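You operate a simulated robot arm through the tools that you are given. There is no shell and no other tool. Be economical: measure what you need, move in short steps, check, and stop when the job is done.

The job below is to be done with a simulated robot arm. You get a single attempt, and the scene is never put back.

TASK
Try the yellow and blue pins in the wear gauge and sort them.
Fine: a pin that drops in goes in the worn bin, one that stands goes back in its hole of the rack.

Only the result counts: the job must be done as asked and must still hold three seconds after the hand-in. Knocking over, shifting, dropping, spilling or breaking anything else fails it.

THE ROBOT
A 6-joint arm with a two-finger parallel gripper on a trunk, on a base that drives. Base frame: it is fixed to the floor where the robot stands at the start and does not move with it; the origin is under the middle of the robot, x ahead of it, y to its left, z up; the surface under the hand at the start is at about z = 0.85. Units: m, degrees, N and s.
Its first joint turns from -166.0 to 166.0 degrees. Payload 3.43 kg.
The TCP is the grasp point between the finger pads, 0.034 m short of the fingertips. In the tool frame z runs along the fingers and y along their closing line. The gripper opens to 0.128 m. The fingers are 0.024 m wide and 0.012 m thick; the gripper's body (0.048 by 0.13 m) begins 0.096 m behind the TCP.
Orientation is that of the tool frame in the base frame, as a unit quaternion [x, y, z, w]. With the fingers straight down and closing along the base's y, the tool's x points along the base's -x, its y along +y and its z along -z.

THE INTERFACE
- The arm moves only by the tool play_rows. Its argument "deltas" is a list of rows, each a list of 6 numbers: the shift along the tool's x, y, z in cm, then the turn, a rotation vector about the tool's x, y, z in degrees. In form: [[tx, ty, tz, rx, ry, rz], ...]. A call has 1 to 10 rows; each row shifts and turns the commanded pose from where the row before left it, along the tool's axes as they then stand. "fingers" is the gripper command, from -1 (shut) to 1 (fully open), values between in proportion, set as the call begins (left out, the last holds). Each row takes 0.2 s and may step no farther than 0.05 m and 8.6 degrees from the row before; otherwise, or with a gripper value out of range, the whole call is refused. A pose out of reach is approached as far as the arm can. The call stops where the force on the tool passes 40 N (or 10 N more than at its start, if that is more) or the arm is blocked; 0.2 s more then pass. The fingers move at their own pace (about 0.153 m/s each) and stop on an object; they squeeze with about 37 N. The grip force told is the motor's: it shows also when the fingers shut on nothing. Time passes only in rows, and 0.2 s behind the last, so rows that do not move let the fingers close. The reply holds the time, the measured pose of the TCP, the force on the tool along the base axes, the opening and the grip force, in the units named above and with some noise, with the torque about the TCP (base axes, N m) and any sound that the robot's microphone picked up.
- Cameras (640 x 400 px; columns grow to the right, rows downward): "scene" is now at [0.184, 0.1864, 1.2394]; the picture's right is [-0.38, -0.92, 0.00], its down [-0.31, 0.13, -0.94] and it looks along [0.87, -0.36, -0.33] (base axes); focal length 291 px, centre (320, 200). "wrist" rides on the gripper at [0.076, -0.011, -0.16] in the tool frame; the picture's right is [0.15, 0.99, 0.00], its down [-0.88, 0.13, -0.46] and it looks along [-0.45, 0.07, 0.89] (tool axes); focal length 234 px, centre (320, 200).
- camera(camera): a new picture of that camera. No time passes.
- base_move(legs): drives the robot by 1 to 6 legs, each [ahead, left, turn to the left] in m, m and degrees, along the robot's own axes; the way and the turn of a leg run together, so that a leg with both is an arc; at most 1.5 m and 180 degrees a leg. The arm and the cameras ride along, it lands a little off, and it stops where it bumps. It gives what a move gives.
- pan_tilt(pan, tilt): turns the head with the scene camera to pan (to the left, within 143 degrees either way) and tilt (down, from -29 to 69), counted from straight ahead of the robot. It gives what a move gives.
- probe_pixels(camera, pixels): for up to 12 pixels [column, row] of the newest picture of that camera ("zoom" is the newest enlarged one), the place [x, y, z] in the base frame of the surface seen there, good to about 0.002 m, but the place of the scene camera against the robot may be out by one fixed shift of up to 0.025 m in any direction. No time passes.
- inspect(camera, box): a new picture of the part [left, top, right, bottom] of that camera's present view, enlarged. No time passes.
- sign_off(): hands the job in; it is judged then, once.

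Keep the steps short. Do not move on a guess: measure, check each grasp and each placing, and mend mistakes. In all there are 80 turns and 68 pictures (those below and enlarged ones count). Leave the gripper open and the arm clear of the work at the hand-in unless told otherwise, and finish with a single line.

The tools are called after "Emit:" as name(argument=value, ...) on one line, values as JSON. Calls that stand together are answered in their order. play_rows: Moves the arm, as the interface text tells. Its arguments: {"type":"object","properties":{"deltas":{"type":"array"},"fingers":{"type":"number"}},"required":["deltas"]} The other tools are called the same way: base_move (legs) drives the base; pan_tilt (pan, tilt) turns the head that bears the scene camera; camera (camera) takes a picture; probe_pixels (camera, pixels) gives the place of the surface under pixels of a picture; inspect (camera, box) takes an enlarged picture of a part of a camera's view; sign_off () hands the job in.

At the start:

```text
time: 0.0
position: [0.7588, 0.0392, 1.1644]
orientation: [0.0, 1.0, 0.0, 0.0]
contact_force: [-0.3, -0.5, -0.5]
ft_torque: [0.01, 0.03, -0.02]
grip_width: 0.1281
gripper_force: 0.0
robot x, y, heading: [-0.0004, 0.0007, -0.3]
head pan, tilt: [-22.4, 19.5]
```

scene: 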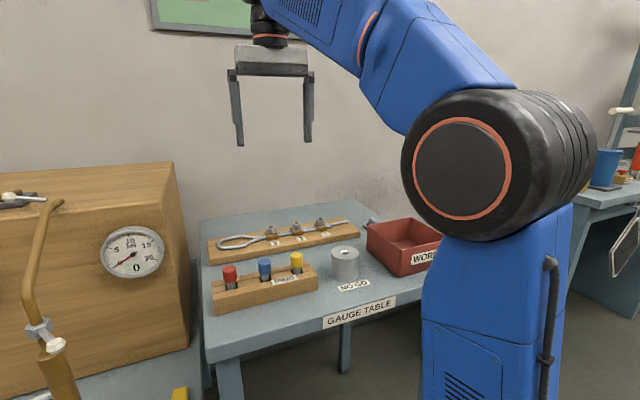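
wrist: 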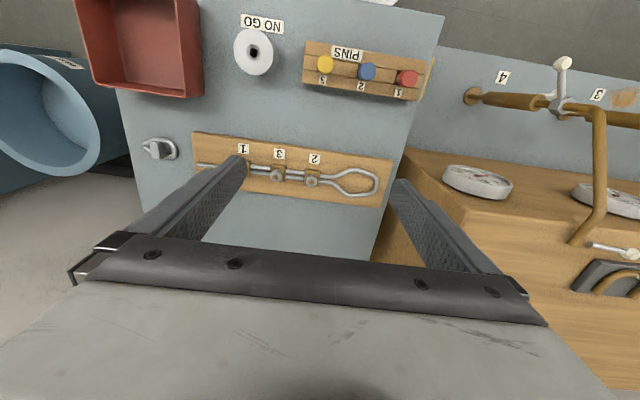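

I see a gauge table with a rack holding red, blue and yellow pins, a "NO GO" ring gauge, and a red bin. I'll enlarge both views so I can measure.

Emit:
inspect(camera="scene", box=[190, 190, 450, 350])

Emit:
inspect(camera="wrist", box=[70, 0, 450, 220])

Emit:
probe_pixels(camera="wrist", pixels=[[326, 62], [368, 70], [408, 76], [253, 51], [236, 48], [270, 48], [253, 75], [145, 50], [100, 90], [200, 90], [390, 92], [310, 80]])

```text
2.46 times, centred on (320, 270) of scene
```

zoom: 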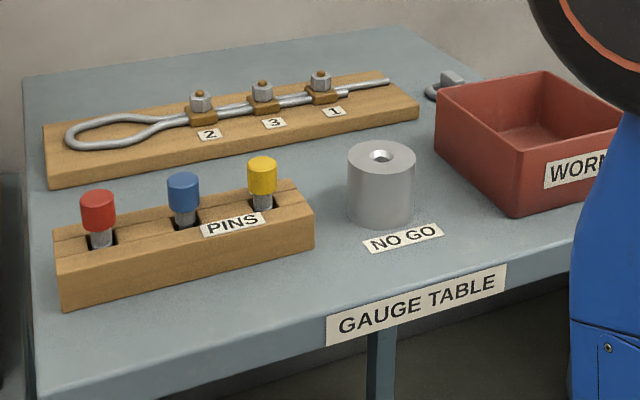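

```text
1.68 times, centred on (260, 110) of wrist
```

zoom: 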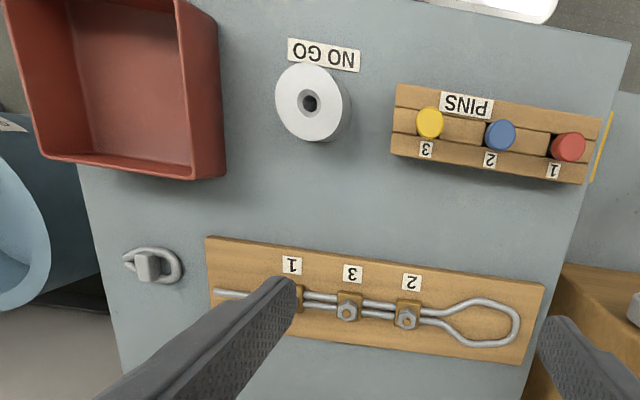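

```text
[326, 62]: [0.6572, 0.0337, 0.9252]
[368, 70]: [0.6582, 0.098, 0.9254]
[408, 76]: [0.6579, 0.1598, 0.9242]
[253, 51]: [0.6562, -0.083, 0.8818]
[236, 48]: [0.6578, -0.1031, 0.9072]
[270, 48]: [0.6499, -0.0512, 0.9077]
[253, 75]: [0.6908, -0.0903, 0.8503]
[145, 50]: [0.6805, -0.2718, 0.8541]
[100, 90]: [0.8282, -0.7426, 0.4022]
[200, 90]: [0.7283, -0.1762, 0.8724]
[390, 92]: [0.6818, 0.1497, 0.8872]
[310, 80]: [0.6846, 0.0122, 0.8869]
```

Yellow, blue and red sit at about y = 0.034, 0.098 and 0.160, with x about 0.658. The gauge is near (0.655, -0.08). I'll bring the hand above the yellow pin and the gauge for a closer measurement.

Emit:
play_rows(deltas=[[4, -1, 2, 0, 0, 0], [4, -1, 2, 0, 0, 0], [2, -1, 2, 0, 0, 0], [0, 0, 0, 0, 0, 0]])

Emit:
camera(camera="wrist")

```text
time: 1.0
position: [0.6581, 0.0054, 1.1051]
orientation: [0.0, 1.0, -0.001, 0.0]
contact_force: [-0.7, -0.8, -0.5]
ft_torque: [0.0, 0.03, 0.01]
grip_width: 0.128
gripper_force: 0.1
robot x, y, heading: [0.003, -0.0029, -0.3]
head pan, tilt: [-22.4, 19.5]
```

```text
63 pictures are left
```

wrist: 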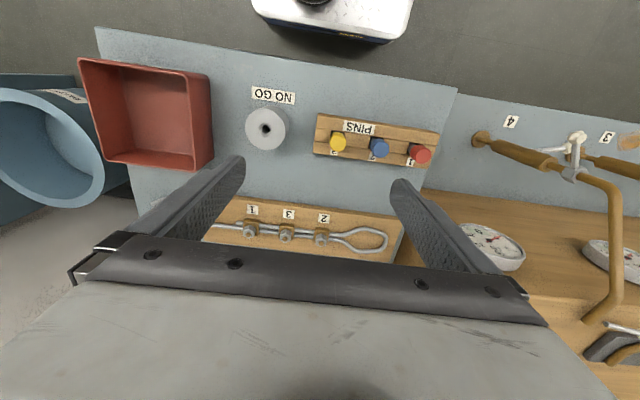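

The gauge is at pixel (265,130), and the yellow pin at (338,143). I'll enlarge that part and probe it.

Emit:
inspect(camera="wrist", box=[230, 75, 450, 212])

```text
2.91 times, centred on (340, 144) of wrist
```

zoom: 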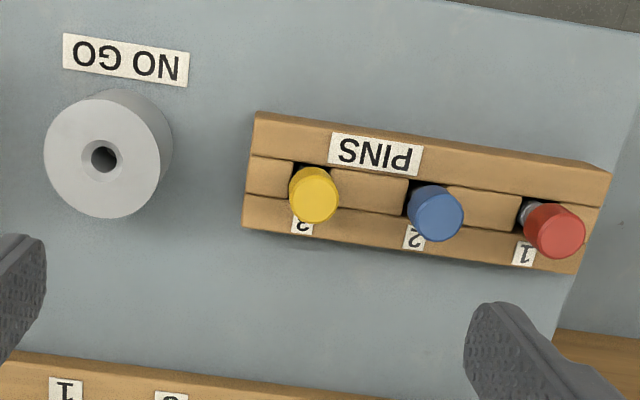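

Emit:
probe_pixels(camera="zoom", pixels=[[48, 157], [157, 157], [102, 103], [102, 213], [103, 157], [292, 195], [336, 195], [314, 171], [314, 220], [411, 213], [460, 213], [310, 120]])

Emit:
inspect(camera="wrist", box=[240, 105, 290, 136])

```text
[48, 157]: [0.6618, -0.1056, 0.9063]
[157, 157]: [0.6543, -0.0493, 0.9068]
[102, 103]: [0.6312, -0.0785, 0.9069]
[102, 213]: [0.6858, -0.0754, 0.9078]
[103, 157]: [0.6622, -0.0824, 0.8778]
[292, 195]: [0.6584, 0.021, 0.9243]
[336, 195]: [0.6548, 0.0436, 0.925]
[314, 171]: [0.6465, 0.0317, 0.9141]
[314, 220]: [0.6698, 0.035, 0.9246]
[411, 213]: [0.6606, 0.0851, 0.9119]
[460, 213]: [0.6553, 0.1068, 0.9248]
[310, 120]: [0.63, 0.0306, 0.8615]
```

```text
12.80 times, centred on (265, 120) of wrist
```

zoom: 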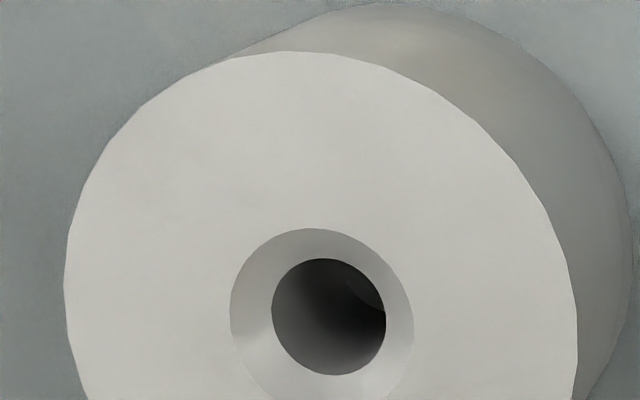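

The gauge's centre is (0.6585, -0.077), its top is at 0.907, and the hole is about 13 mm with a 20 mm chamfer. The yellow cap centre is about (0.658, 0.0325). I'll set the fingers to about 56 mm and go above it.

Emit:
play_rows(deltas=[[0, 1.4, 4, 0, 0, 0], [0, 1.3, 4, 0, 0, 0], [0, 0, 4, 0, 0, 0], [0, 0, 3, 0, 0, 0], [0, 0, 0, 0, 0, 0]], fingers=-0.1)

Emit:
camera(camera="wrist")

```text
time: 2.2
position: [0.6568, 0.0344, 0.9499]
orientation: [0.001, 1.0, 0.0, 0.0]
contact_force: [0.6, 0.5, 0.5]
ft_torque: [-0.05, -0.02, 0.02]
grip_width: 0.0575
gripper_force: 0.0
robot x, y, heading: [0.0005, -0.0009, -0.1]
head pan, tilt: [-22.4, 19.5]
```

```text
60 pictures are left
```

wrist: 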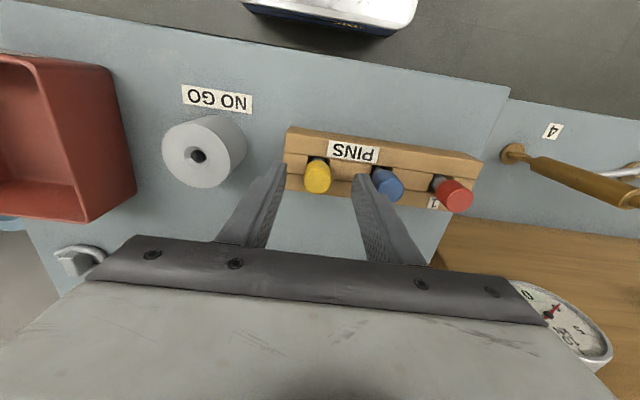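

I'll zoom in here to refine the cap and gauge centres.

Emit:
inspect(camera="wrist", box=[270, 110, 490, 247])

```text
2.91 times, centred on (380, 178) of wrist
```

zoom: 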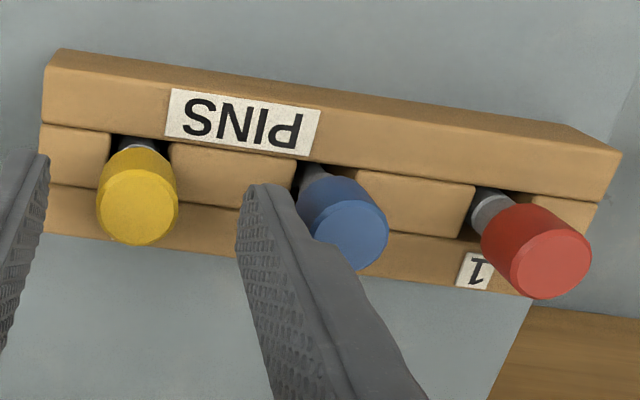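

Emit:
probe_pixels(camera="zoom", pixels=[[137, 205], [100, 206], [175, 206], [137, 242], [137, 172], [350, 236], [318, 233], [383, 238], [350, 266], [350, 203], [75, 140], [230, 165]])

```text
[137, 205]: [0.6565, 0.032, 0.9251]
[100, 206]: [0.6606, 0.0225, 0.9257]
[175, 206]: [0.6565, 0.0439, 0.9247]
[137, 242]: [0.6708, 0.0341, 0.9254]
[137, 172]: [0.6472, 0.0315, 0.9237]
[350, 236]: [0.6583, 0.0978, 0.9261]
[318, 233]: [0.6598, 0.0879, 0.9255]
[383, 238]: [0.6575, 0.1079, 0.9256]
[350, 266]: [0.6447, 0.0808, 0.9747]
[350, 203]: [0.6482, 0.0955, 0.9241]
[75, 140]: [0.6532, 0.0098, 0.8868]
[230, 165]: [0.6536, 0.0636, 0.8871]
```

The yellow centre is about (0.659, 0.033) and the blue about (0.6585, 0.098). I'll descend 2 cm with a small y correction and read the pose.

Emit:
play_rows(deltas=[[0, -0.2, 1, 0, 0, 0], [0, 0, 1, 0, 0, 0], [0, 0, 0, 0, 0, 0]])

Emit:
play_rows(deltas=[[0, 0, 0, 0, 0, 0]])

Emit:
inspect(camera="wrist", box=[200, 110, 440, 260])

```text
time: 3.0
position: [0.6568, 0.0331, 0.9326]
orientation: [0.0, 1.0, -0.001, 0.0]
contact_force: [0.7, 0.7, -0.9]
ft_torque: [-0.01, 0.04, 0.03]
grip_width: 0.0576
gripper_force: 0.1
robot x, y, heading: [0.0015, -0.0039, 0.2]
head pan, tilt: [-22.4, 19.5]
```

```text
time: 3.4
position: [0.6574, 0.0327, 0.933]
orientation: [0.0, 1.0, -0.001, -0.001]
contact_force: [0.2, 0.1, 0.2]
ft_torque: [0.0, 0.0, 0.04]
grip_width: 0.0576
gripper_force: 0.1
robot x, y, heading: [-0.0005, 0.0016, -0.2]
head pan, tilt: [-22.4, 19.5]
```

```text
2.67 times, centred on (320, 185) of wrist
```

zoom: 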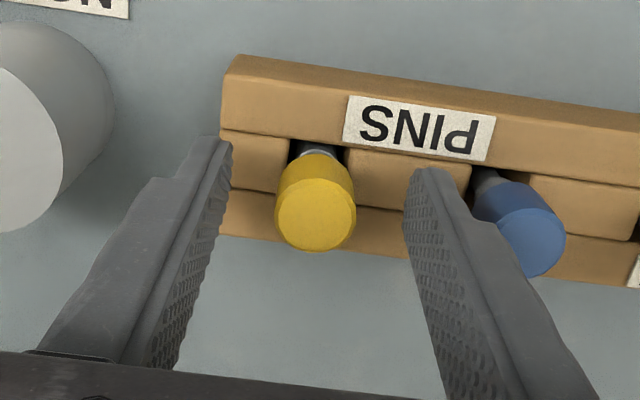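

The pose is (0.657, 0.033, 0.933), and the pin is midway between the fingers. I'll go down 7 mm, which puts the tips at 0.892, shift 1.5 mm in x, then close.

Emit:
play_rows(deltas=[[-0.15, 0, 0.7, 0, 0, 0], [0, 0, 0, 0, 0, 0]])

Emit:
play_rows(deltas=[[0, 0, 0, 0, 0, 0], [0, 0, 0, 0, 0, 0], [0, 0, 0, 0, 0, 0]], fingers=-1)

Emit:
inspect(camera="wrist", box=[200, 110, 440, 260])

```text
time: 4.0
position: [0.6594, 0.0333, 0.9259]
orientation: [0.0, 1.0, 0.0, 0.0]
contact_force: [-0.4, -0.2, 0.1]
ft_torque: [-0.04, 0.0, 0.0]
grip_width: 0.0576
gripper_force: 0.1
robot x, y, heading: [0.0031, 0.002, -0.0]
head pan, tilt: [-22.4, 19.5]
```

```text
time: 4.8
position: [0.6576, 0.0335, 0.9257]
orientation: [0.0, 1.0, 0.0, 0.001]
contact_force: [0.0, -0.5, 0.0]
ft_torque: [-0.03, 0.02, 0.0]
grip_width: 0.0235
gripper_force: 36.5
robot x, y, heading: [-0.0014, -0.0026, 0.1]
head pan, tilt: [-22.4, 19.5]
```

```text
2.67 times, centred on (320, 185) of wrist
```

zoom: 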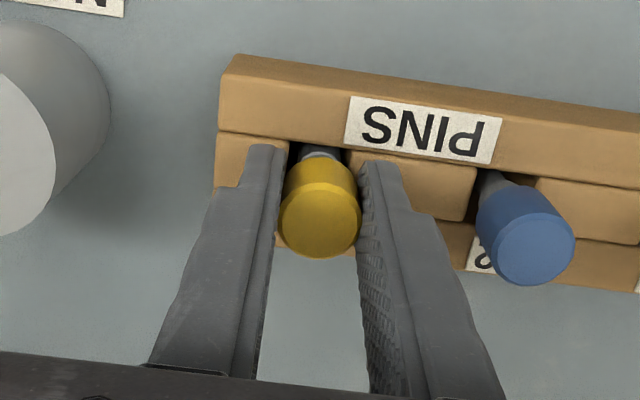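

The grip holds at 23.5 mm and 36.5 N, with no side load. I'll lift 7 cm and look.

Emit:
play_rows(deltas=[[0, 0, -1.5, 0, 0, 0], [0, 0, -1.5, 0, 0, 0], [0, 0, -2, 0, 0, 0], [0, 0, -2, 0, 0, 0], [0, 0, 0, 0, 0, 0]])

Emit:
camera(camera="wrist")

Emit:
inspect(camera="scene", box=[190, 190, 450, 350])

```text
time: 6.0
position: [0.6588, 0.0324, 0.9988]
orientation: [0.0, 1.0, 0.0, 0.0]
contact_force: [0.3, 0.1, -1.2]
ft_torque: [0.0, -0.01, -0.05]
grip_width: 0.0237
gripper_force: 36.7
robot x, y, heading: [0.0019, -0.0041, 0.1]
head pan, tilt: [-22.4, 19.5]
```

```text
56 pictures are left
```

wrist: 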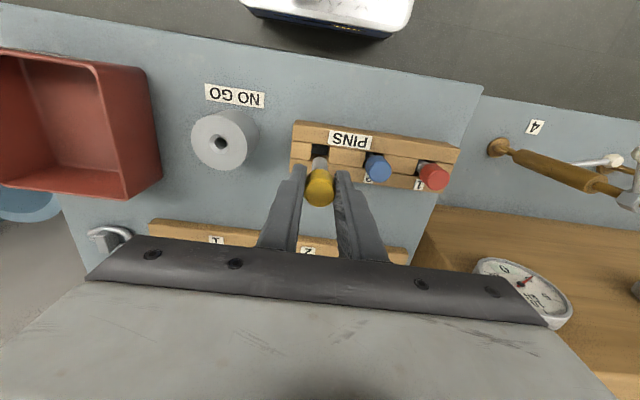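

```text
2.46 times, centred on (320, 270) of scene
```

zoom: 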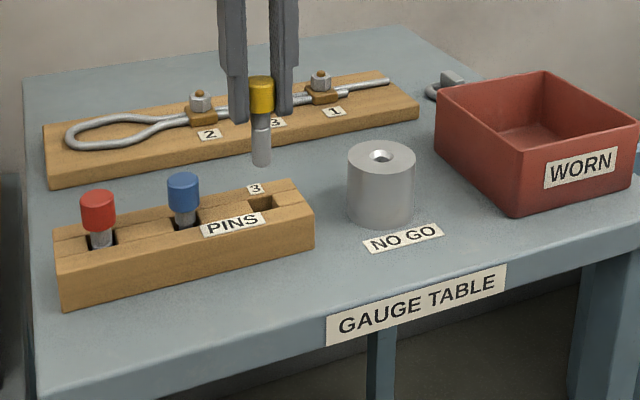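

The pin hangs straight. I'll measure it in the hand, along with the chamfer of the gauge hole.

Emit:
probe_pixels(camera="zoom", pixels=[[262, 80], [262, 113], [261, 122], [261, 162], [381, 145], [381, 170], [370, 157], [392, 157], [262, 192], [258, 205]])

Emit:
inspect(camera="wrist", box=[180, 95, 380, 220])

```text
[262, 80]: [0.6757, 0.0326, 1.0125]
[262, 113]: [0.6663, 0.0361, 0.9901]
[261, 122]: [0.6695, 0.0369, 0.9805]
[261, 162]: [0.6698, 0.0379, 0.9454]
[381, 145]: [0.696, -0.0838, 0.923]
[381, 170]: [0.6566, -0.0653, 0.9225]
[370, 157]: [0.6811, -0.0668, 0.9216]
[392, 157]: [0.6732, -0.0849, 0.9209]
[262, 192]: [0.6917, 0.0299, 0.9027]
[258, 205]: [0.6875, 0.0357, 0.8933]
```

```text
3.20 times, centred on (280, 158) of wrist
```

zoom: 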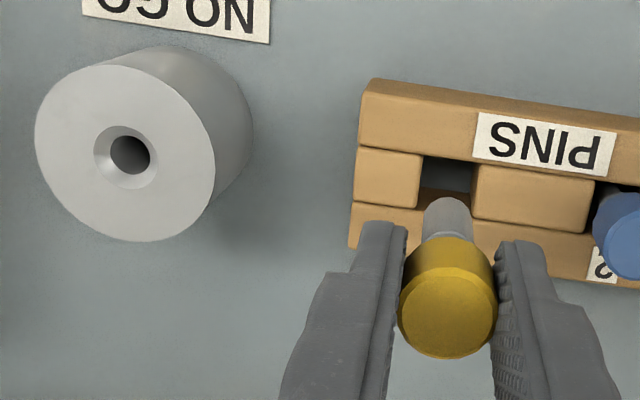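

Emit:
probe_pixels(camera="zoom", pixels=[[402, 312], [493, 312], [448, 355], [448, 275], [448, 312], [447, 203], [427, 225], [468, 225], [39, 140], [212, 170], [125, 70], [125, 237]])

Emit:
inspect(camera="wrist", box=[190, 115, 254, 155])

```text
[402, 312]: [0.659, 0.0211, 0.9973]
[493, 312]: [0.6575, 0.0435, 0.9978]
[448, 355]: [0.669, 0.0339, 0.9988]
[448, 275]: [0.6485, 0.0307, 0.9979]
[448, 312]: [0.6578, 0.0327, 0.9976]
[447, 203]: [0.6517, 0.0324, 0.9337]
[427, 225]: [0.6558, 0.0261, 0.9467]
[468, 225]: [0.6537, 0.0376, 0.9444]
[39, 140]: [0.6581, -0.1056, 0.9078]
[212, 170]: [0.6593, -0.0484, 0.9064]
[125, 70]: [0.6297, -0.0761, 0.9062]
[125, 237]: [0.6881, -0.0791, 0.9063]
```

```text
10.00 times, centred on (222, 135) of wrist
```

zoom: 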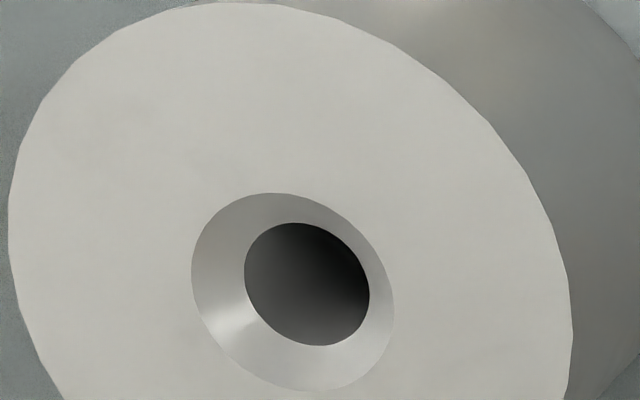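

Emit:
probe_pixels(camera="zoom", pixels=[[189, 260], [395, 310], [268, 191], [325, 393], [205, 225], [205, 330], [385, 260], [380, 360], [350, 215], [235, 372], [10, 230], [570, 320]])

```text
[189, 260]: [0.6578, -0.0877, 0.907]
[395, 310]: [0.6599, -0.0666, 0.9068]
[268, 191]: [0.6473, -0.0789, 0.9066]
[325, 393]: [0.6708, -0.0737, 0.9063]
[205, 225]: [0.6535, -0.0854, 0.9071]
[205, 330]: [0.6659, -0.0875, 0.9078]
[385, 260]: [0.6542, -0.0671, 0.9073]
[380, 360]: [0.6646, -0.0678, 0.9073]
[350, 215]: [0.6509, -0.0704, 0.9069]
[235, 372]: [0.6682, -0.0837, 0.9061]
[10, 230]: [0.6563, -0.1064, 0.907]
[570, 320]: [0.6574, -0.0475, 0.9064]
```

The hole centre is (0.659, -0.077), and the pin axis in hand is (0.6585, 0.0324), upright. I'll shift -10.94 cm in y and read the pose.

Emit:
play_rows(deltas=[[0, -2.5, 0, 0, 0, 0], [0, -3, 0, 0, 0, 0], [0, -3, 0, 0, 0, 0], [-0.05, -2.44, 0, 0, 0, 0], [0, 0, 0, 0, 0, 0]])

Emit:
play_rows(deltas=[[0, 0, 0, 0, 0, 0]])

Emit:
inspect(camera="wrist", box=[220, 110, 420, 235])

```text
time: 7.2
position: [0.6582, -0.0735, 0.9983]
orientation: [0.0, 1.0, 0.0, 0.0]
contact_force: [0.3, -0.3, -0.3]
ft_torque: [-0.01, 0.0, 0.0]
grip_width: 0.0237
gripper_force: 37.3
robot x, y, heading: [0.0032, -0.0014, -0.0]
head pan, tilt: [-22.4, 19.5]
```

```text
time: 7.6
position: [0.6577, -0.0732, 0.9988]
orientation: [-0.001, 1.0, 0.001, 0.0]
contact_force: [-0.7, -0.7, -0.4]
ft_torque: [0.01, -0.01, 0.01]
grip_width: 0.0236
gripper_force: 37.6
robot x, y, heading: [0.0012, 0.005, 0.0]
head pan, tilt: [-22.4, 19.5]
```

```text
3.20 times, centred on (320, 172) of wrist
```

zoom: 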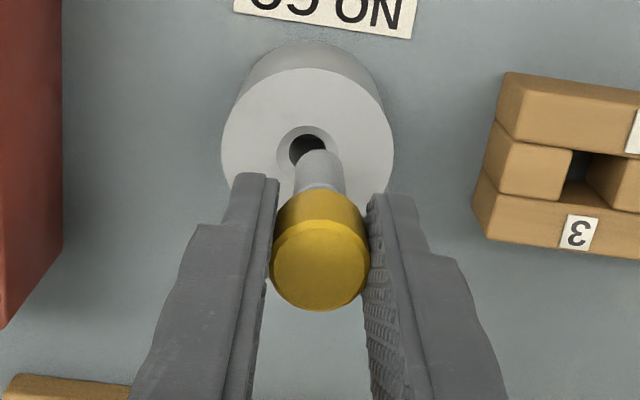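

The hand reads y = -0.0733, about 3.5 mm short. I'll probe the cap and the gauge in this same picture.

Emit:
probe_pixels(camera="zoom", pixels=[[274, 265], [367, 265], [320, 307], [320, 226], [320, 265], [224, 140], [391, 140], [308, 70], [298, 185], [341, 185], [320, 153], [320, 180]])

```text
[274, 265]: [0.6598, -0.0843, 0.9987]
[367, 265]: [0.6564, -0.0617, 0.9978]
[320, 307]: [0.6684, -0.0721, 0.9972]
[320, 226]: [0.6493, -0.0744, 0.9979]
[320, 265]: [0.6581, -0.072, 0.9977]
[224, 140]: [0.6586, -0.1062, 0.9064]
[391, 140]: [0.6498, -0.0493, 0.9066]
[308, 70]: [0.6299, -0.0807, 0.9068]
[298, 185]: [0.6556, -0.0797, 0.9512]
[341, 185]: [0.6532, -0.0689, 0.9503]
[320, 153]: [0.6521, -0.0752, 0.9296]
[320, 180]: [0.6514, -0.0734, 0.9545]
```

The pin is at y of about -0.0735, against -0.077 for the hole. I'll correct by -3.5 mm in y and +0.5 mm in x, then go down 1.5 cm to just above the gauge.

Emit:
play_rows(deltas=[[-0.05, -0.35, 0, 0, 0, 0], [0, 0, 0.8, 0, 0, 0], [0, 0, 0.7, 0, 0, 0], [0, 0, 0, 0, 0, 0]])

Emit:
play_rows(deltas=[[0, 0, 0, 0, 0, 0]])

Emit:
inspect(camera="wrist", box=[220, 110, 420, 235])

Emit:
inspect(camera="scene", box=[300, 220, 390, 276])

```text
time: 8.6
position: [0.6595, -0.0779, 0.9826]
orientation: [0.0, 1.0, 0.001, 0.0]
contact_force: [-0.3, -0.2, -1.4]
ft_torque: [0.01, 0.0, -0.02]
grip_width: 0.0238
gripper_force: 37.1
robot x, y, heading: [0.0038, 0.0034, 0.1]
head pan, tilt: [-22.4, 19.5]
```

```text
time: 9.0
position: [0.6588, -0.0778, 0.9822]
orientation: [-0.001, 1.0, 0.001, 0.0]
contact_force: [-0.3, -0.4, -0.8]
ft_torque: [0.0, 0.01, -0.02]
grip_width: 0.0236
gripper_force: 36.4
robot x, y, heading: [0.002, 0.0028, -0.1]
head pan, tilt: [-22.4, 19.5]
```

```text
3.20 times, centred on (320, 172) of wrist
```

zoom: 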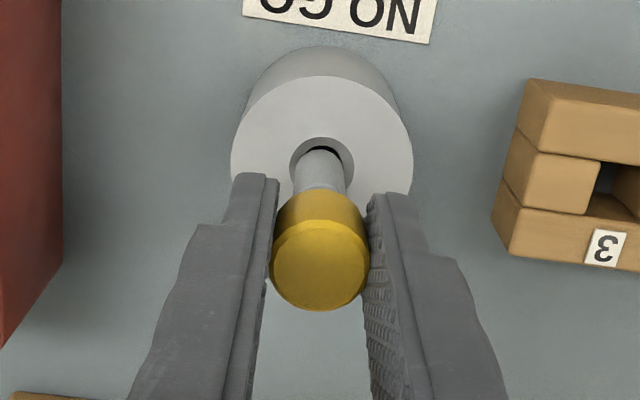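

```text
7.11 times, centred on (345, 248) of scene
```

zoom: 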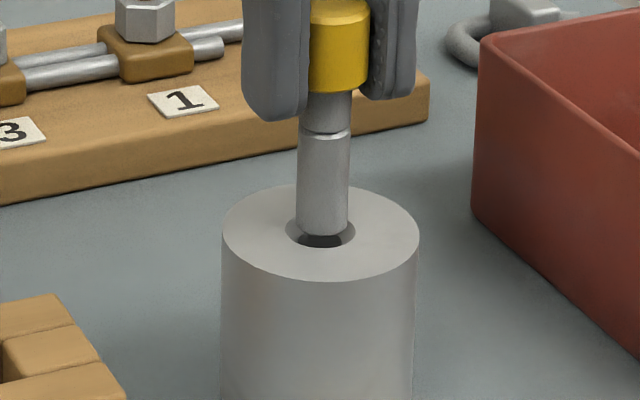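

The pin is right over the hole. I'll lower it slowly by 8 mm and watch the force.

Emit:
play_rows(deltas=[[0, 0.05, 0.2, 0, 0, 0], [0, 0, 0.2, 0, 0, 0], [0, 0, 0.2, 0, 0, 0], [0, 0, 0.2, 0, 0, 0], [0, 0, 0, 0, 0, 0]])

Emit:
inspect(camera="scene", box=[300, 220, 390, 276])

```text
time: 10.2
position: [0.6611, -0.077, 0.9743]
orientation: [0.0, 1.0, 0.0, 0.001]
contact_force: [1.1, 0.7, 25.1]
ft_torque: [0.1, -0.09, -0.01]
grip_width: 0.0235
gripper_force: 37.0
robot x, y, heading: [-0.001, 0.0014, -0.1]
head pan, tilt: [-22.4, 19.5]
```

```text
7.11 times, centred on (345, 248) of scene
```

zoom: 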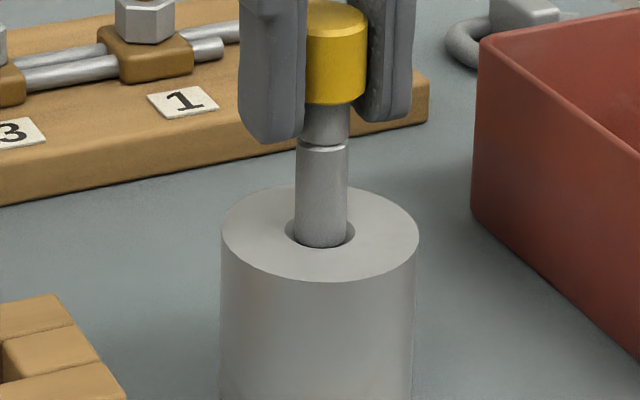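

Resistance shows as 25 N upward at z = 0.974 with almost no side force. I'll ease up to unload it and measure the alignment before judging.

Emit:
play_rows(deltas=[[0, 0, -0.2, 0, 0, 0], [0, 0, 0, 0, 0, 0]])

Emit:
play_rows(deltas=[[0, 0, 0, 0, 0, 0]])

Emit:
inspect(camera="wrist", box=[220, 110, 420, 235])

```text
time: 10.8
position: [0.6607, -0.0778, 0.9756]
orientation: [0.0, 1.0, 0.0, -0.001]
contact_force: [0.4, -0.1, -0.3]
ft_torque: [-0.01, 0.02, 0.0]
grip_width: 0.0237
gripper_force: 37.3
robot x, y, heading: [0.0001, 0.0, -0.0]
head pan, tilt: [-22.4, 19.5]
```

```text
time: 11.2
position: [0.6608, -0.0776, 0.9775]
orientation: [-0.001, 1.0, 0.0, 0.0]
contact_force: [-0.7, 0.6, -1.1]
ft_torque: [0.01, 0.01, -0.02]
grip_width: 0.0238
gripper_force: 36.9
robot x, y, heading: [-0.0007, -0.0004, -0.0]
head pan, tilt: [-22.4, 19.5]
```

```text
3.20 times, centred on (320, 172) of wrist
```

zoom: 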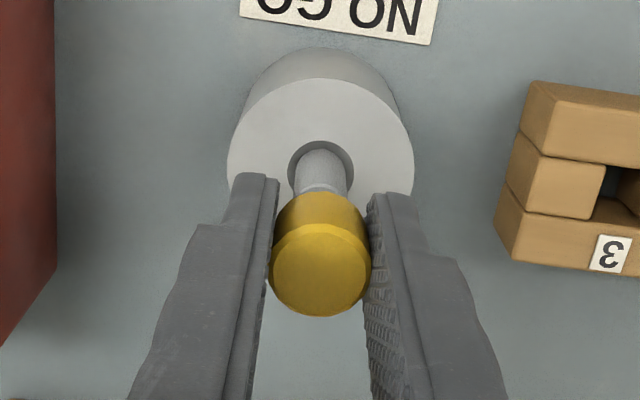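

Emit:
probe_pixels(camera="zoom", pixels=[[273, 267], [367, 267], [320, 312], [320, 228], [320, 267], [230, 150], [411, 150], [321, 80], [297, 180], [346, 180], [290, 165], [352, 165]])

Emit:
inspect(camera="wrist", box=[285, 130, 357, 175])

```text
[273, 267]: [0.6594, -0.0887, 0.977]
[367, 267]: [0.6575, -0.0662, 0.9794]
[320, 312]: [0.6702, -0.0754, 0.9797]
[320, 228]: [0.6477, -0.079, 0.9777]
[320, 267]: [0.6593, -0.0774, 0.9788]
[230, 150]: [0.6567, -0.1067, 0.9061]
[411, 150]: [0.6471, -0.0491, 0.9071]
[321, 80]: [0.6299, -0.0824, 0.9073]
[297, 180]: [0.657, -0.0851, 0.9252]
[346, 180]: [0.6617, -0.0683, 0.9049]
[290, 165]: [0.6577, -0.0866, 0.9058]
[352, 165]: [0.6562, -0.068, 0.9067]
```

```text
8.89 times, centred on (321, 152) of wrist
```

zoom: 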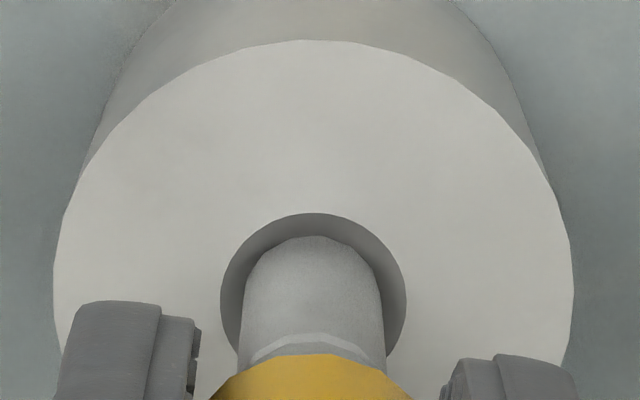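

The pin is centred to within half a millimetre. I'll lower it 1 mm and open the fingers only about 2 mm each side, so the pin stays guarded, to see whether it drops freely or stands.

Emit:
play_rows(deltas=[[0, 0.03, 0.1, 0, 0, 0], [0, 0, 0, 0, 0, 0]])

Emit:
play_rows(deltas=[[0, 0, 0, 0, 0, 0], [0, 0, 0, 0, 0, 0], [0, 0, 0, 0, 0, 0]], fingers=-0.56)

Emit:
inspect(camera="scene", box=[300, 220, 390, 276])

Emit:
inspect(camera="wrist", box=[220, 110, 420, 235])

```text
time: 11.8
position: [0.6594, -0.078, 0.9752]
orientation: [0.0, 1.0, 0.0, 0.001]
contact_force: [6.3, 0.3, 14.1]
ft_torque: [0.08, -0.38, -0.01]
grip_width: 0.0237
gripper_force: 37.0
robot x, y, heading: [-0.0005, 0.0003, -0.0]
head pan, tilt: [-22.4, 19.5]
```

```text
time: 12.6
position: [0.6595, -0.0782, 0.9739]
orientation: [0.0, 1.0, -0.001, 0.0]
contact_force: [-0.7, -1.0, -0.2]
ft_torque: [-0.06, -0.01, 0.0]
grip_width: 0.0281
gripper_force: 0.1
robot x, y, heading: [-0.004, -0.0027, -0.1]
head pan, tilt: [-22.4, 19.5]
```

```text
7.11 times, centred on (345, 248) of scene
```

zoom: 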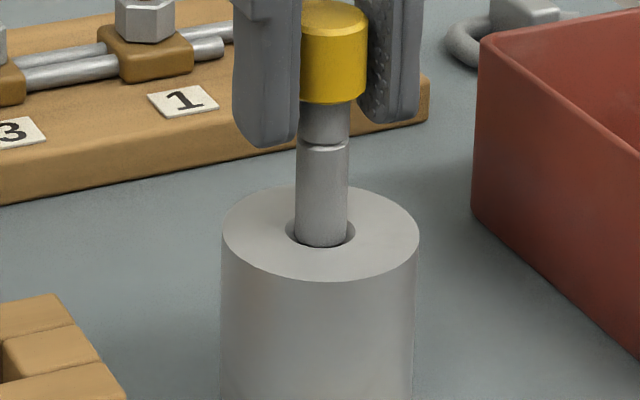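

```text
3.20 times, centred on (320, 172) of wrist
```

zoom: 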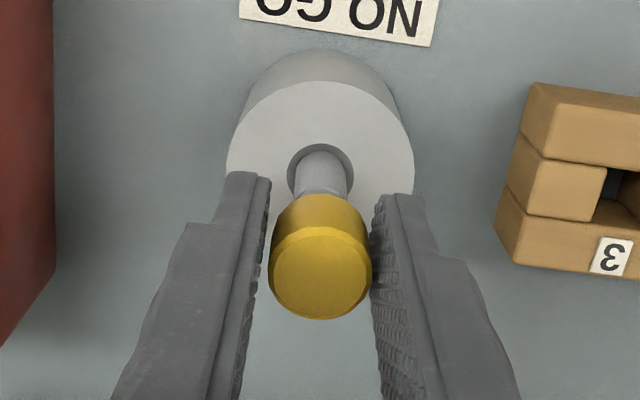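

The pin stands free at the chamfer with the hand at zero force. To rule out an off-centre perch, I'll measure the shank against the chamfer.

Emit:
inspect(camera="wrist", box=[285, 130, 357, 175])

Emit:
inspect(camera="scene", box=[329, 238, 361, 258])

```text
8.89 times, centred on (321, 152) of wrist
```

zoom: 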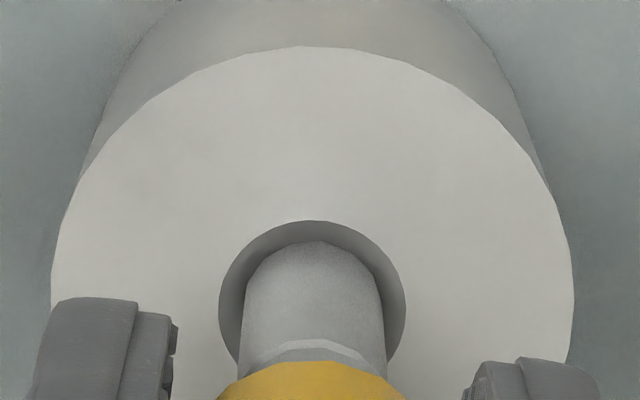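

```text
16.00 times, centred on (345, 248) of scene
```

zoom: 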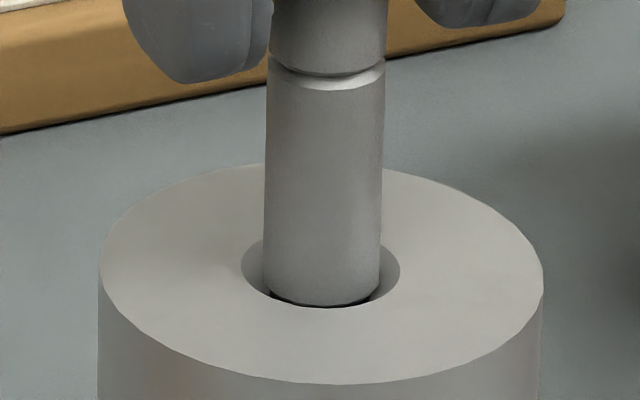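

The pin looks laterally centred, but the earlier 6 N push in +x hints at a small fore-aft offset. I'll regrip, lift 2 mm, go +1 mm in x and lower again.

Emit:
probe_pixels(camera="wrist", pixels=[[320, 190], [320, 195], [318, 200]])

Emit:
play_rows(deltas=[[0, 0, 0, 0, 0, 0], [0, 0, 0, 0, 0, 0], [0, 0, -0.2, 0, 0, 0], [0, 0, 0, 0, 0, 0]], fingers=-1)

Emit:
play_rows(deltas=[[-0.1, 0, 0, 0, 0, 0], [0, 0, 0.1, 0, 0, 0], [0, 0, 0.1, 0, 0, 0], [0, 0, 0.1, 0, 0, 0], [0, 0, 0, 0, 0, 0]])

```text
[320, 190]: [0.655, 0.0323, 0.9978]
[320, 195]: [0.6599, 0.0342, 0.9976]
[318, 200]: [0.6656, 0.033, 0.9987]
```

```text
time: 13.6
position: [0.6596, -0.0783, 0.9766]
orientation: [0.0, 1.0, -0.001, 0.0]
contact_force: [0.1, 0.1, -0.9]
ft_torque: [0.0, -0.04, 0.01]
grip_width: 0.0237
gripper_force: 36.5
robot x, y, heading: [0.0001, -0.0013, -0.1]
head pan, tilt: [-22.4, 19.5]
```

```text
time: 14.8
position: [0.6597, -0.0794, 0.9751]
orientation: [0.0, 1.0, 0.0, 0.001]
contact_force: [-6.5, 6.5, 22.4]
ft_torque: [0.35, 0.39, 0.0]
grip_width: 0.0237
gripper_force: 37.3
robot x, y, heading: [0.0006, 0.0002, -0.1]
head pan, tilt: [-22.4, 19.5]
```

The side forces now show me about 0.5 mm too far in +x and in -y. I'll correct both and lower again.

Emit:
play_rows(deltas=[[0, 0, -0.3, 0, 0, 0], [0.05, 0.08, 0, 0, 0, 0], [0, 0, 0.1, 0, 0, 0], [0, 0, 0.1, 0, 0, 0], [0, 0, 0.1, 0, 0, 0], [0, 0, 0, 0, 0, 0]])

Emit:
play_rows(deltas=[[0, 0, 0, 0, 0, 0], [0, 0, 0, 0, 0, 0], [0, 0, 0, 0, 0, 0]], fingers=-0.54)

Emit:
inspect(camera="wrist", box=[220, 110, 420, 235])

Emit:
inspect(camera="scene", box=[300, 220, 390, 276])

```text
time: 16.2
position: [0.66, -0.0775, 0.9741]
orientation: [0.0, 1.0, 0.0, 0.001]
contact_force: [-3.0, 6.1, 17.6]
ft_torque: [0.37, 0.13, 0.06]
grip_width: 0.0239
gripper_force: 37.2
robot x, y, heading: [0.0018, -0.0004, 0.1]
head pan, tilt: [-22.4, 19.5]
```

```text
time: 17.0
position: [0.6597, -0.0786, 0.9731]
orientation: [0.0, 1.0, 0.0, 0.0]
contact_force: [0.2, -0.2, 1.0]
ft_torque: [0.01, 0.03, 0.01]
grip_width: 0.0295
gripper_force: 0.1
robot x, y, heading: [-0.0008, 0.0028, 0.2]
head pan, tilt: [-22.4, 19.5]
```

```text
3.20 times, centred on (320, 172) of wrist
```

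zoom: 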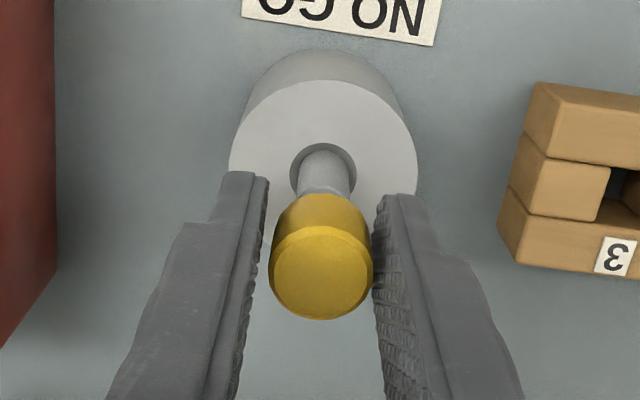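

```text
7.11 times, centred on (345, 248) of scene
```

zoom: 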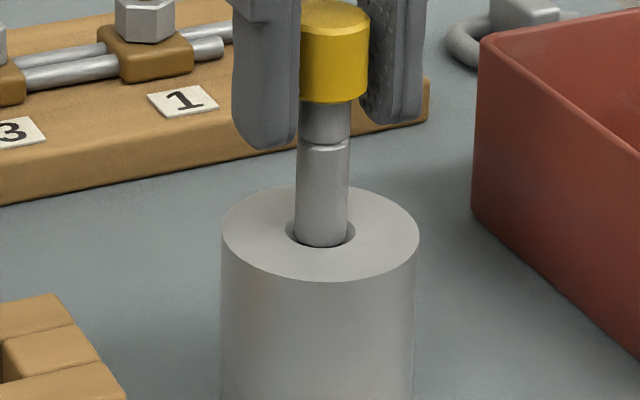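

It still stands, but the +6 N in y and a TCP of -0.0786 against -0.077 say I'm 1 mm or more too far in -y. I'll correct that and try again.

Emit:
play_rows(deltas=[[0, 0, 0, 0, 0, 0], [0, 0, 0, 0, 0, 0], [0, 0, -0.2, 0, 0, 0], [0.02, 0.13, 0, 0, 0, 0], [0, 0, 0, 0, 0, 0]], fingers=-1)

Emit:
inspect(camera="wrist", box=[285, 130, 357, 175])

Emit:
play_rows(deltas=[[0, 0, 0.1, 0, 0, 0], [0, 0, 0.1, 0, 0, 0], [0, 0, 0, 0, 0, 0]])

Emit:
play_rows(deltas=[[0, 0, 0.1, 0, 0, 0], [0, 0, 0, 0, 0, 0]])

```text
time: 18.2
position: [0.6604, -0.077, 0.9761]
orientation: [0.0, 1.0, -0.001, 0.0]
contact_force: [0.2, -0.4, -0.4]
ft_torque: [-0.01, 0.0, 0.01]
grip_width: 0.024
gripper_force: 37.6
robot x, y, heading: [0.0003, 0.0021, -0.4]
head pan, tilt: [-22.4, 19.5]
```

```text
8.89 times, centred on (321, 152) of wrist
```

zoom: 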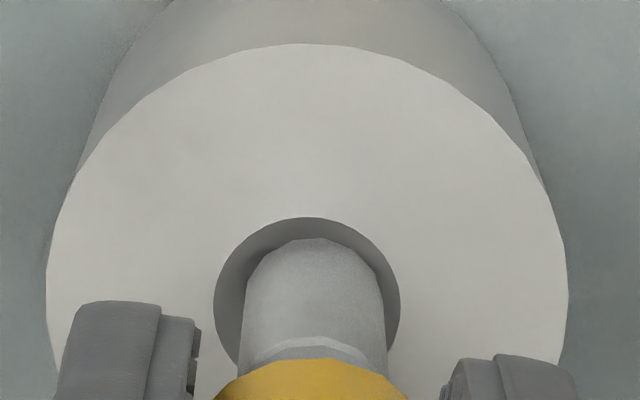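

```text
time: 19.0
position: [0.659, -0.0766, 0.9732]
orientation: [0.0, 1.0, 0.0, 0.001]
contact_force: [2.0, -5.4, 11.9]
ft_torque: [-0.36, -0.12, 0.0]
grip_width: 0.0238
gripper_force: 36.6
robot x, y, heading: [0.0017, 0.0001, 0.2]
head pan, tilt: [-22.4, 19.5]
```

```text
time: 19.6
position: [0.6578, -0.0769, 0.9736]
orientation: [0.0, 1.0, -0.001, 0.001]
contact_force: [8.9, -8.1, 23.1]
ft_torque: [-0.42, -0.5, -0.06]
grip_width: 0.0238
gripper_force: 36.7
robot x, y, heading: [0.0027, 0.0029, -0.3]
head pan, tilt: [-22.4, 19.5]
```

The y force has flipped sign, so the centre is bracketed. I'll make a final trial at the bracketed centre, then release.

Emit:
play_rows(deltas=[[0, 0, -0.3, 0, 0, 0], [-0.05, -0.06, 0, 0, 0, 0], [0, 0, 0.1, 0, 0, 0], [0, 0, 0.1, 0, 0, 0], [0, 0, 0, 0, 0, 0]])

Emit:
play_rows(deltas=[[0, 0, 0, 0, 0, 0], [0, 0, 0, 0, 0, 0], [0, 0, 0, 0, 0, 0]], fingers=-0.54)

Emit:
inspect(camera="scene", box=[300, 220, 390, 276])

```text
time: 20.8
position: [0.6599, -0.0761, 0.9739]
orientation: [0.0, 1.0, 0.0, -0.001]
contact_force: [-0.4, -4.8, 5.9]
ft_torque: [-0.25, -0.01, 0.01]
grip_width: 0.0234
gripper_force: 36.5
robot x, y, heading: [-0.0017, 0.001, 0.2]
head pan, tilt: [-22.4, 19.5]
```

```text
time: 21.6
position: [0.6599, -0.0758, 0.9744]
orientation: [0.0, 1.0, 0.0, 0.0]
contact_force: [0.1, 0.5, 0.3]
ft_torque: [0.0, -0.05, -0.01]
grip_width: 0.0295
gripper_force: 0.1
robot x, y, heading: [0.0013, 0.0032, 0.0]
head pan, tilt: [-22.4, 19.5]
```

```text
7.11 times, centred on (345, 248) of scene
```

zoom: 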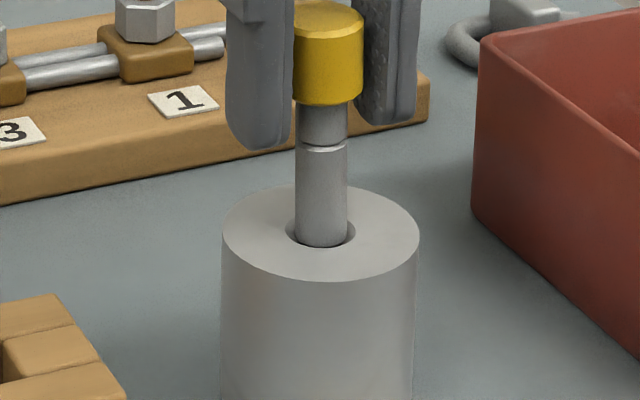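

Yellow stands in all four trials, with the centre bracketed, so it isn't worn and goes back to hole 3. I'll regrip, lift 3 cm and check it hangs straight.

Emit:
play_rows(deltas=[[0, -0.05, 0, 0, 0, 0], [0, 0, 0, 0, 0, 0], [0, 0, 0, 0, 0, 0], [0, 0, -1, 0, 0, 0], [0, 0, -2, 0, 0, 0], [0, 0, 0, 0, 0, 0]], fingers=-1)

Emit:
inspect(camera="scene", box=[270, 180, 420, 276])

Emit:
inspect(camera="wrist", box=[220, 95, 420, 220])

```text
time: 23.0
position: [0.6602, -0.0762, 1.0047]
orientation: [0.0, 1.0, 0.0, 0.0]
contact_force: [-0.2, 1.1, -1.0]
ft_torque: [0.0, 0.01, -0.01]
grip_width: 0.0238
gripper_force: 37.3
robot x, y, heading: [-0.0021, 0.0037, -0.3]
head pan, tilt: [-22.4, 19.5]
```

```text
4.17 times, centred on (345, 228) of scene
```

zoom: 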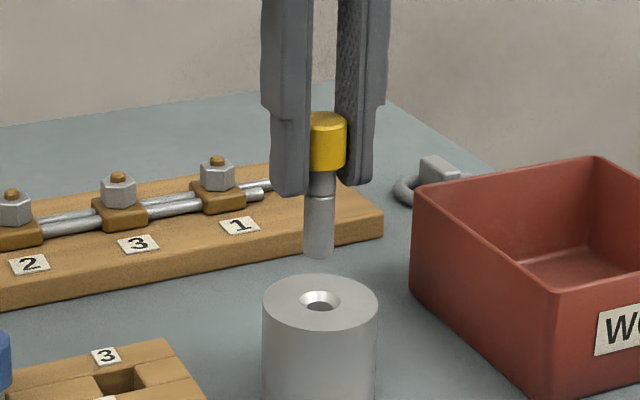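

```text
3.20 times, centred on (320, 158) of wrist
```

zoom: 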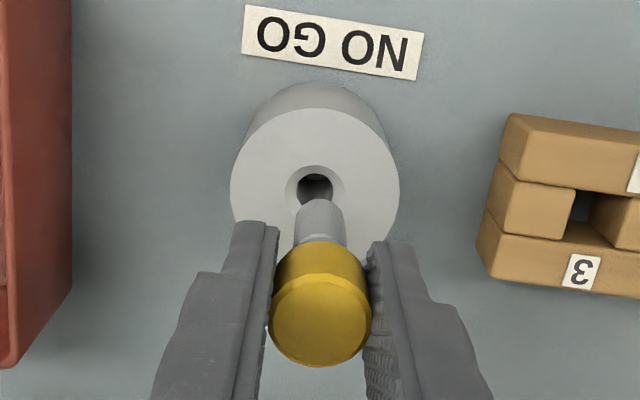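

The pin hangs straight. I'll carry it back over hole 3.

Emit:
play_rows(deltas=[[0, 3, 0, 0, 0, 0], [0, 3, 0, 0, 0, 0], [0, 3, 0, 0, 0, 0], [0, 1.9, 0, 0, 0, 0], [0, 0, 0, 0, 0, 0], [0, 0, 0, 0, 0, 0]])

Emit:
inspect(camera="wrist", box=[220, 95, 420, 220])

```text
time: 24.4
position: [0.6625, 0.0347, 1.0043]
orientation: [0.0, 1.0, 0.0, 0.0]
contact_force: [-0.2, -0.4, -1.1]
ft_torque: [-0.02, -0.03, 0.03]
grip_width: 0.0237
gripper_force: 37.3
robot x, y, heading: [0.0015, -0.0002, 0.2]
head pan, tilt: [-22.4, 19.5]
```

```text
3.20 times, centred on (320, 158) of wrist
```

zoom: 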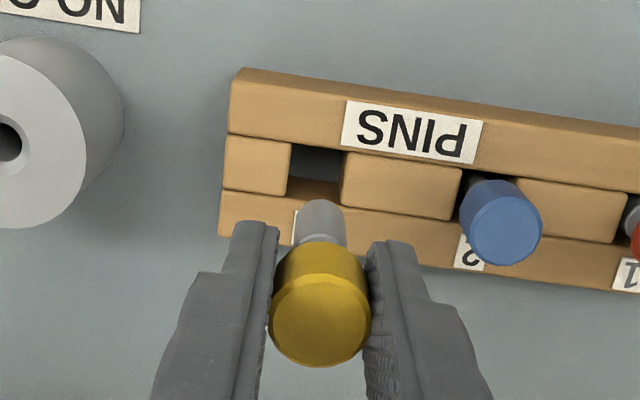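

I'll probe the hole edges, the cap and the shank.

Emit:
probe_pixels(camera="zoom", pixels=[[284, 165], [349, 175], [310, 140], [285, 192], [360, 205], [273, 315], [368, 315], [320, 362], [320, 278], [303, 225], [343, 225], [323, 205]])

```text
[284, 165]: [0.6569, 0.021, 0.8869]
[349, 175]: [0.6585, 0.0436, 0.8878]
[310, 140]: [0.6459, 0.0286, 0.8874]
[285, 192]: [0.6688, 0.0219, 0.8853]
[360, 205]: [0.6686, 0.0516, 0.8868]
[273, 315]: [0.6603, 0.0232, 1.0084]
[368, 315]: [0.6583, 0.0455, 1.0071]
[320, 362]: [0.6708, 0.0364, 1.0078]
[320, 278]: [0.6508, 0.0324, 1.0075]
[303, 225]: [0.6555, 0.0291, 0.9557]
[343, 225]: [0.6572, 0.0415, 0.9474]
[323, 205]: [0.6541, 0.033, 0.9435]
```

The hole centre is about (0.658, 0.032) and the pin about (0.660, 0.0345). I'll shift (-1.5, -2.2 mm) and lower to about 1 cm into the hole while watching the force.

Emit:
play_rows(deltas=[[0.15, -0.22, 0, 0, 0, 0], [0, 0, 1.5, 0, 0, 0], [0, 0, 1.5, 0, 0, 0], [0, 0, 0.7, 0, 0, 0], [0, 0, 0, 0, 0, 0]])

Emit:
inspect(camera="wrist", box=[220, 95, 420, 220])

```text
time: 25.6
position: [0.659, 0.031, 0.967]
orientation: [0.0, 1.0, 0.0, 0.0]
contact_force: [-0.1, 0.8, -1.2]
ft_torque: [-0.04, -0.01, 0.01]
grip_width: 0.0239
gripper_force: 36.8
robot x, y, heading: [-0.0012, -0.0012, 0.0]
head pan, tilt: [-22.4, 19.5]
```

```text
3.20 times, centred on (320, 158) of wrist
```

zoom: 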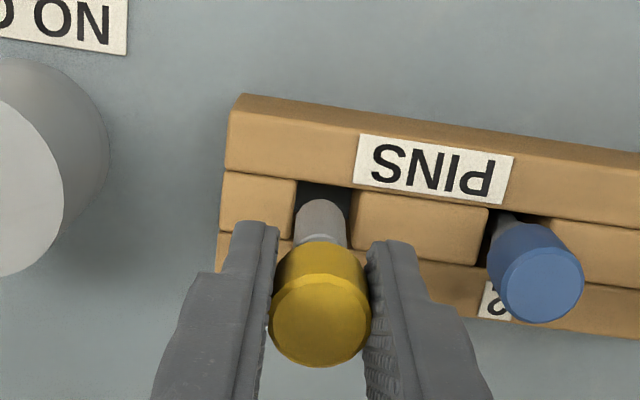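

It's over the hole but slightly low in y. I'll shift +1 mm and lower 4.1 cm in small steps.

Emit:
play_rows(deltas=[[0, 0.12, 0, 0, 0, 0], [0, 0, 0.6, 0, 0, 0], [0, 0, 0.6, 0, 0, 0], [0, 0, 0.7, 0, 0, 0], [0, 0, 0.7, 0, 0, 0], [0, 0, 0.7, 0, 0, 0], [0, 0, 0.7, 0, 0, 0], [0, 0, 0, 0, 0, 0]])

Emit:
inspect(camera="scene", box=[200, 220, 350, 316])

```text
time: 27.4
position: [0.6599, 0.0306, 0.9268]
orientation: [0.001, 1.0, 0.0, 0.0]
contact_force: [0.4, 3.7, -1.0]
ft_torque: [0.16, -0.01, 0.02]
grip_width: 0.0237
gripper_force: 36.7
robot x, y, heading: [-0.0015, 0.0018, -0.0]
head pan, tilt: [-22.4, 19.5]
```

```text
4.17 times, centred on (275, 268) of scene
```

zoom: 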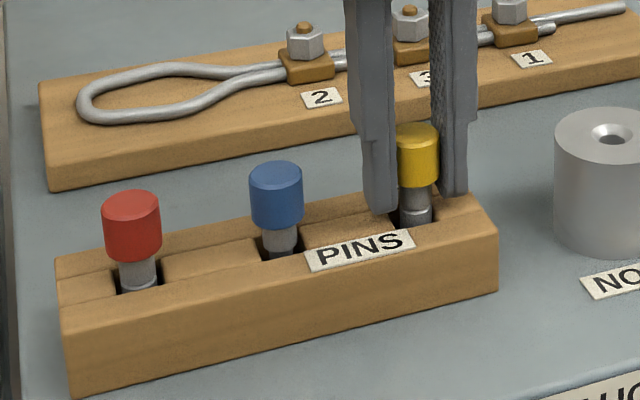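

The pin is in the hole and touching one wall with 3.7 N. I'll shift 1.5 mm in +y to ease it, then open part way.

Emit:
play_rows(deltas=[[0, 0.15, 0.1, 0, 0, 0], [0, 0, 0, 0, 0, 0]])

Emit:
play_rows(deltas=[[0, 0, 0, 0, 0, 0], [0, 0, 0, 0, 0, 0], [0, 0, 0, 0, 0, 0]], fingers=-0.15)

Emit:
play_rows(deltas=[[0, 0, -1, 0, 0, 0], [0, 0, -2, 0, 0, 0], [0, 0, -2, 0, 0, 0], [0, 0, -2, 0, 0, 0], [0, 0, 0, 0, 0, 0]])

Emit:
camera(camera="wrist")

```text
time: 28.0
position: [0.6587, 0.0319, 0.9258]
orientation: [0.0, 1.0, 0.0, 0.001]
contact_force: [0.4, -0.4, -1.1]
ft_torque: [0.01, 0.02, 0.02]
grip_width: 0.024
gripper_force: 36.6
robot x, y, heading: [-0.0008, -0.0004, 0.2]
head pan, tilt: [-22.4, 19.5]
```

```text
time: 28.8
position: [0.6592, 0.0318, 0.9254]
orientation: [0.0, 1.0, -0.001, 0.0]
contact_force: [0.3, 0.6, -0.2]
ft_torque: [0.0, 0.0, 0.01]
grip_width: 0.0544
gripper_force: 0.0
robot x, y, heading: [0.0031, 0.002, -0.1]
head pan, tilt: [-22.4, 19.5]
```

```text
time: 30.0
position: [0.6562, 0.0322, 0.997]
orientation: [0.001, 1.0, 0.0, 0.0]
contact_force: [0.1, 0.8, -0.9]
ft_torque: [0.0, 0.02, -0.03]
grip_width: 0.0545
gripper_force: 0.0
robot x, y, heading: [-0.0027, -0.0005, -0.2]
head pan, tilt: [-22.4, 19.5]
```

```text
33 pictures are left
```

wrist: 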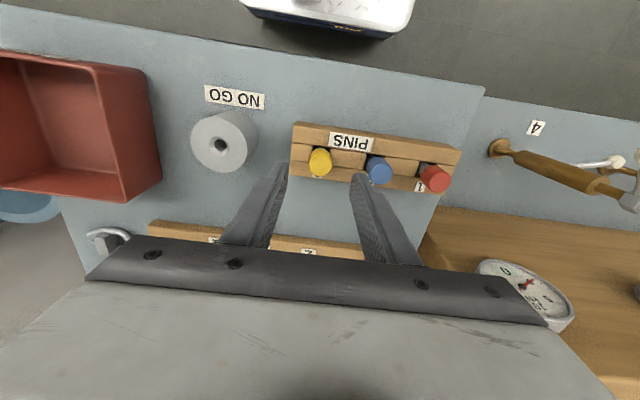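

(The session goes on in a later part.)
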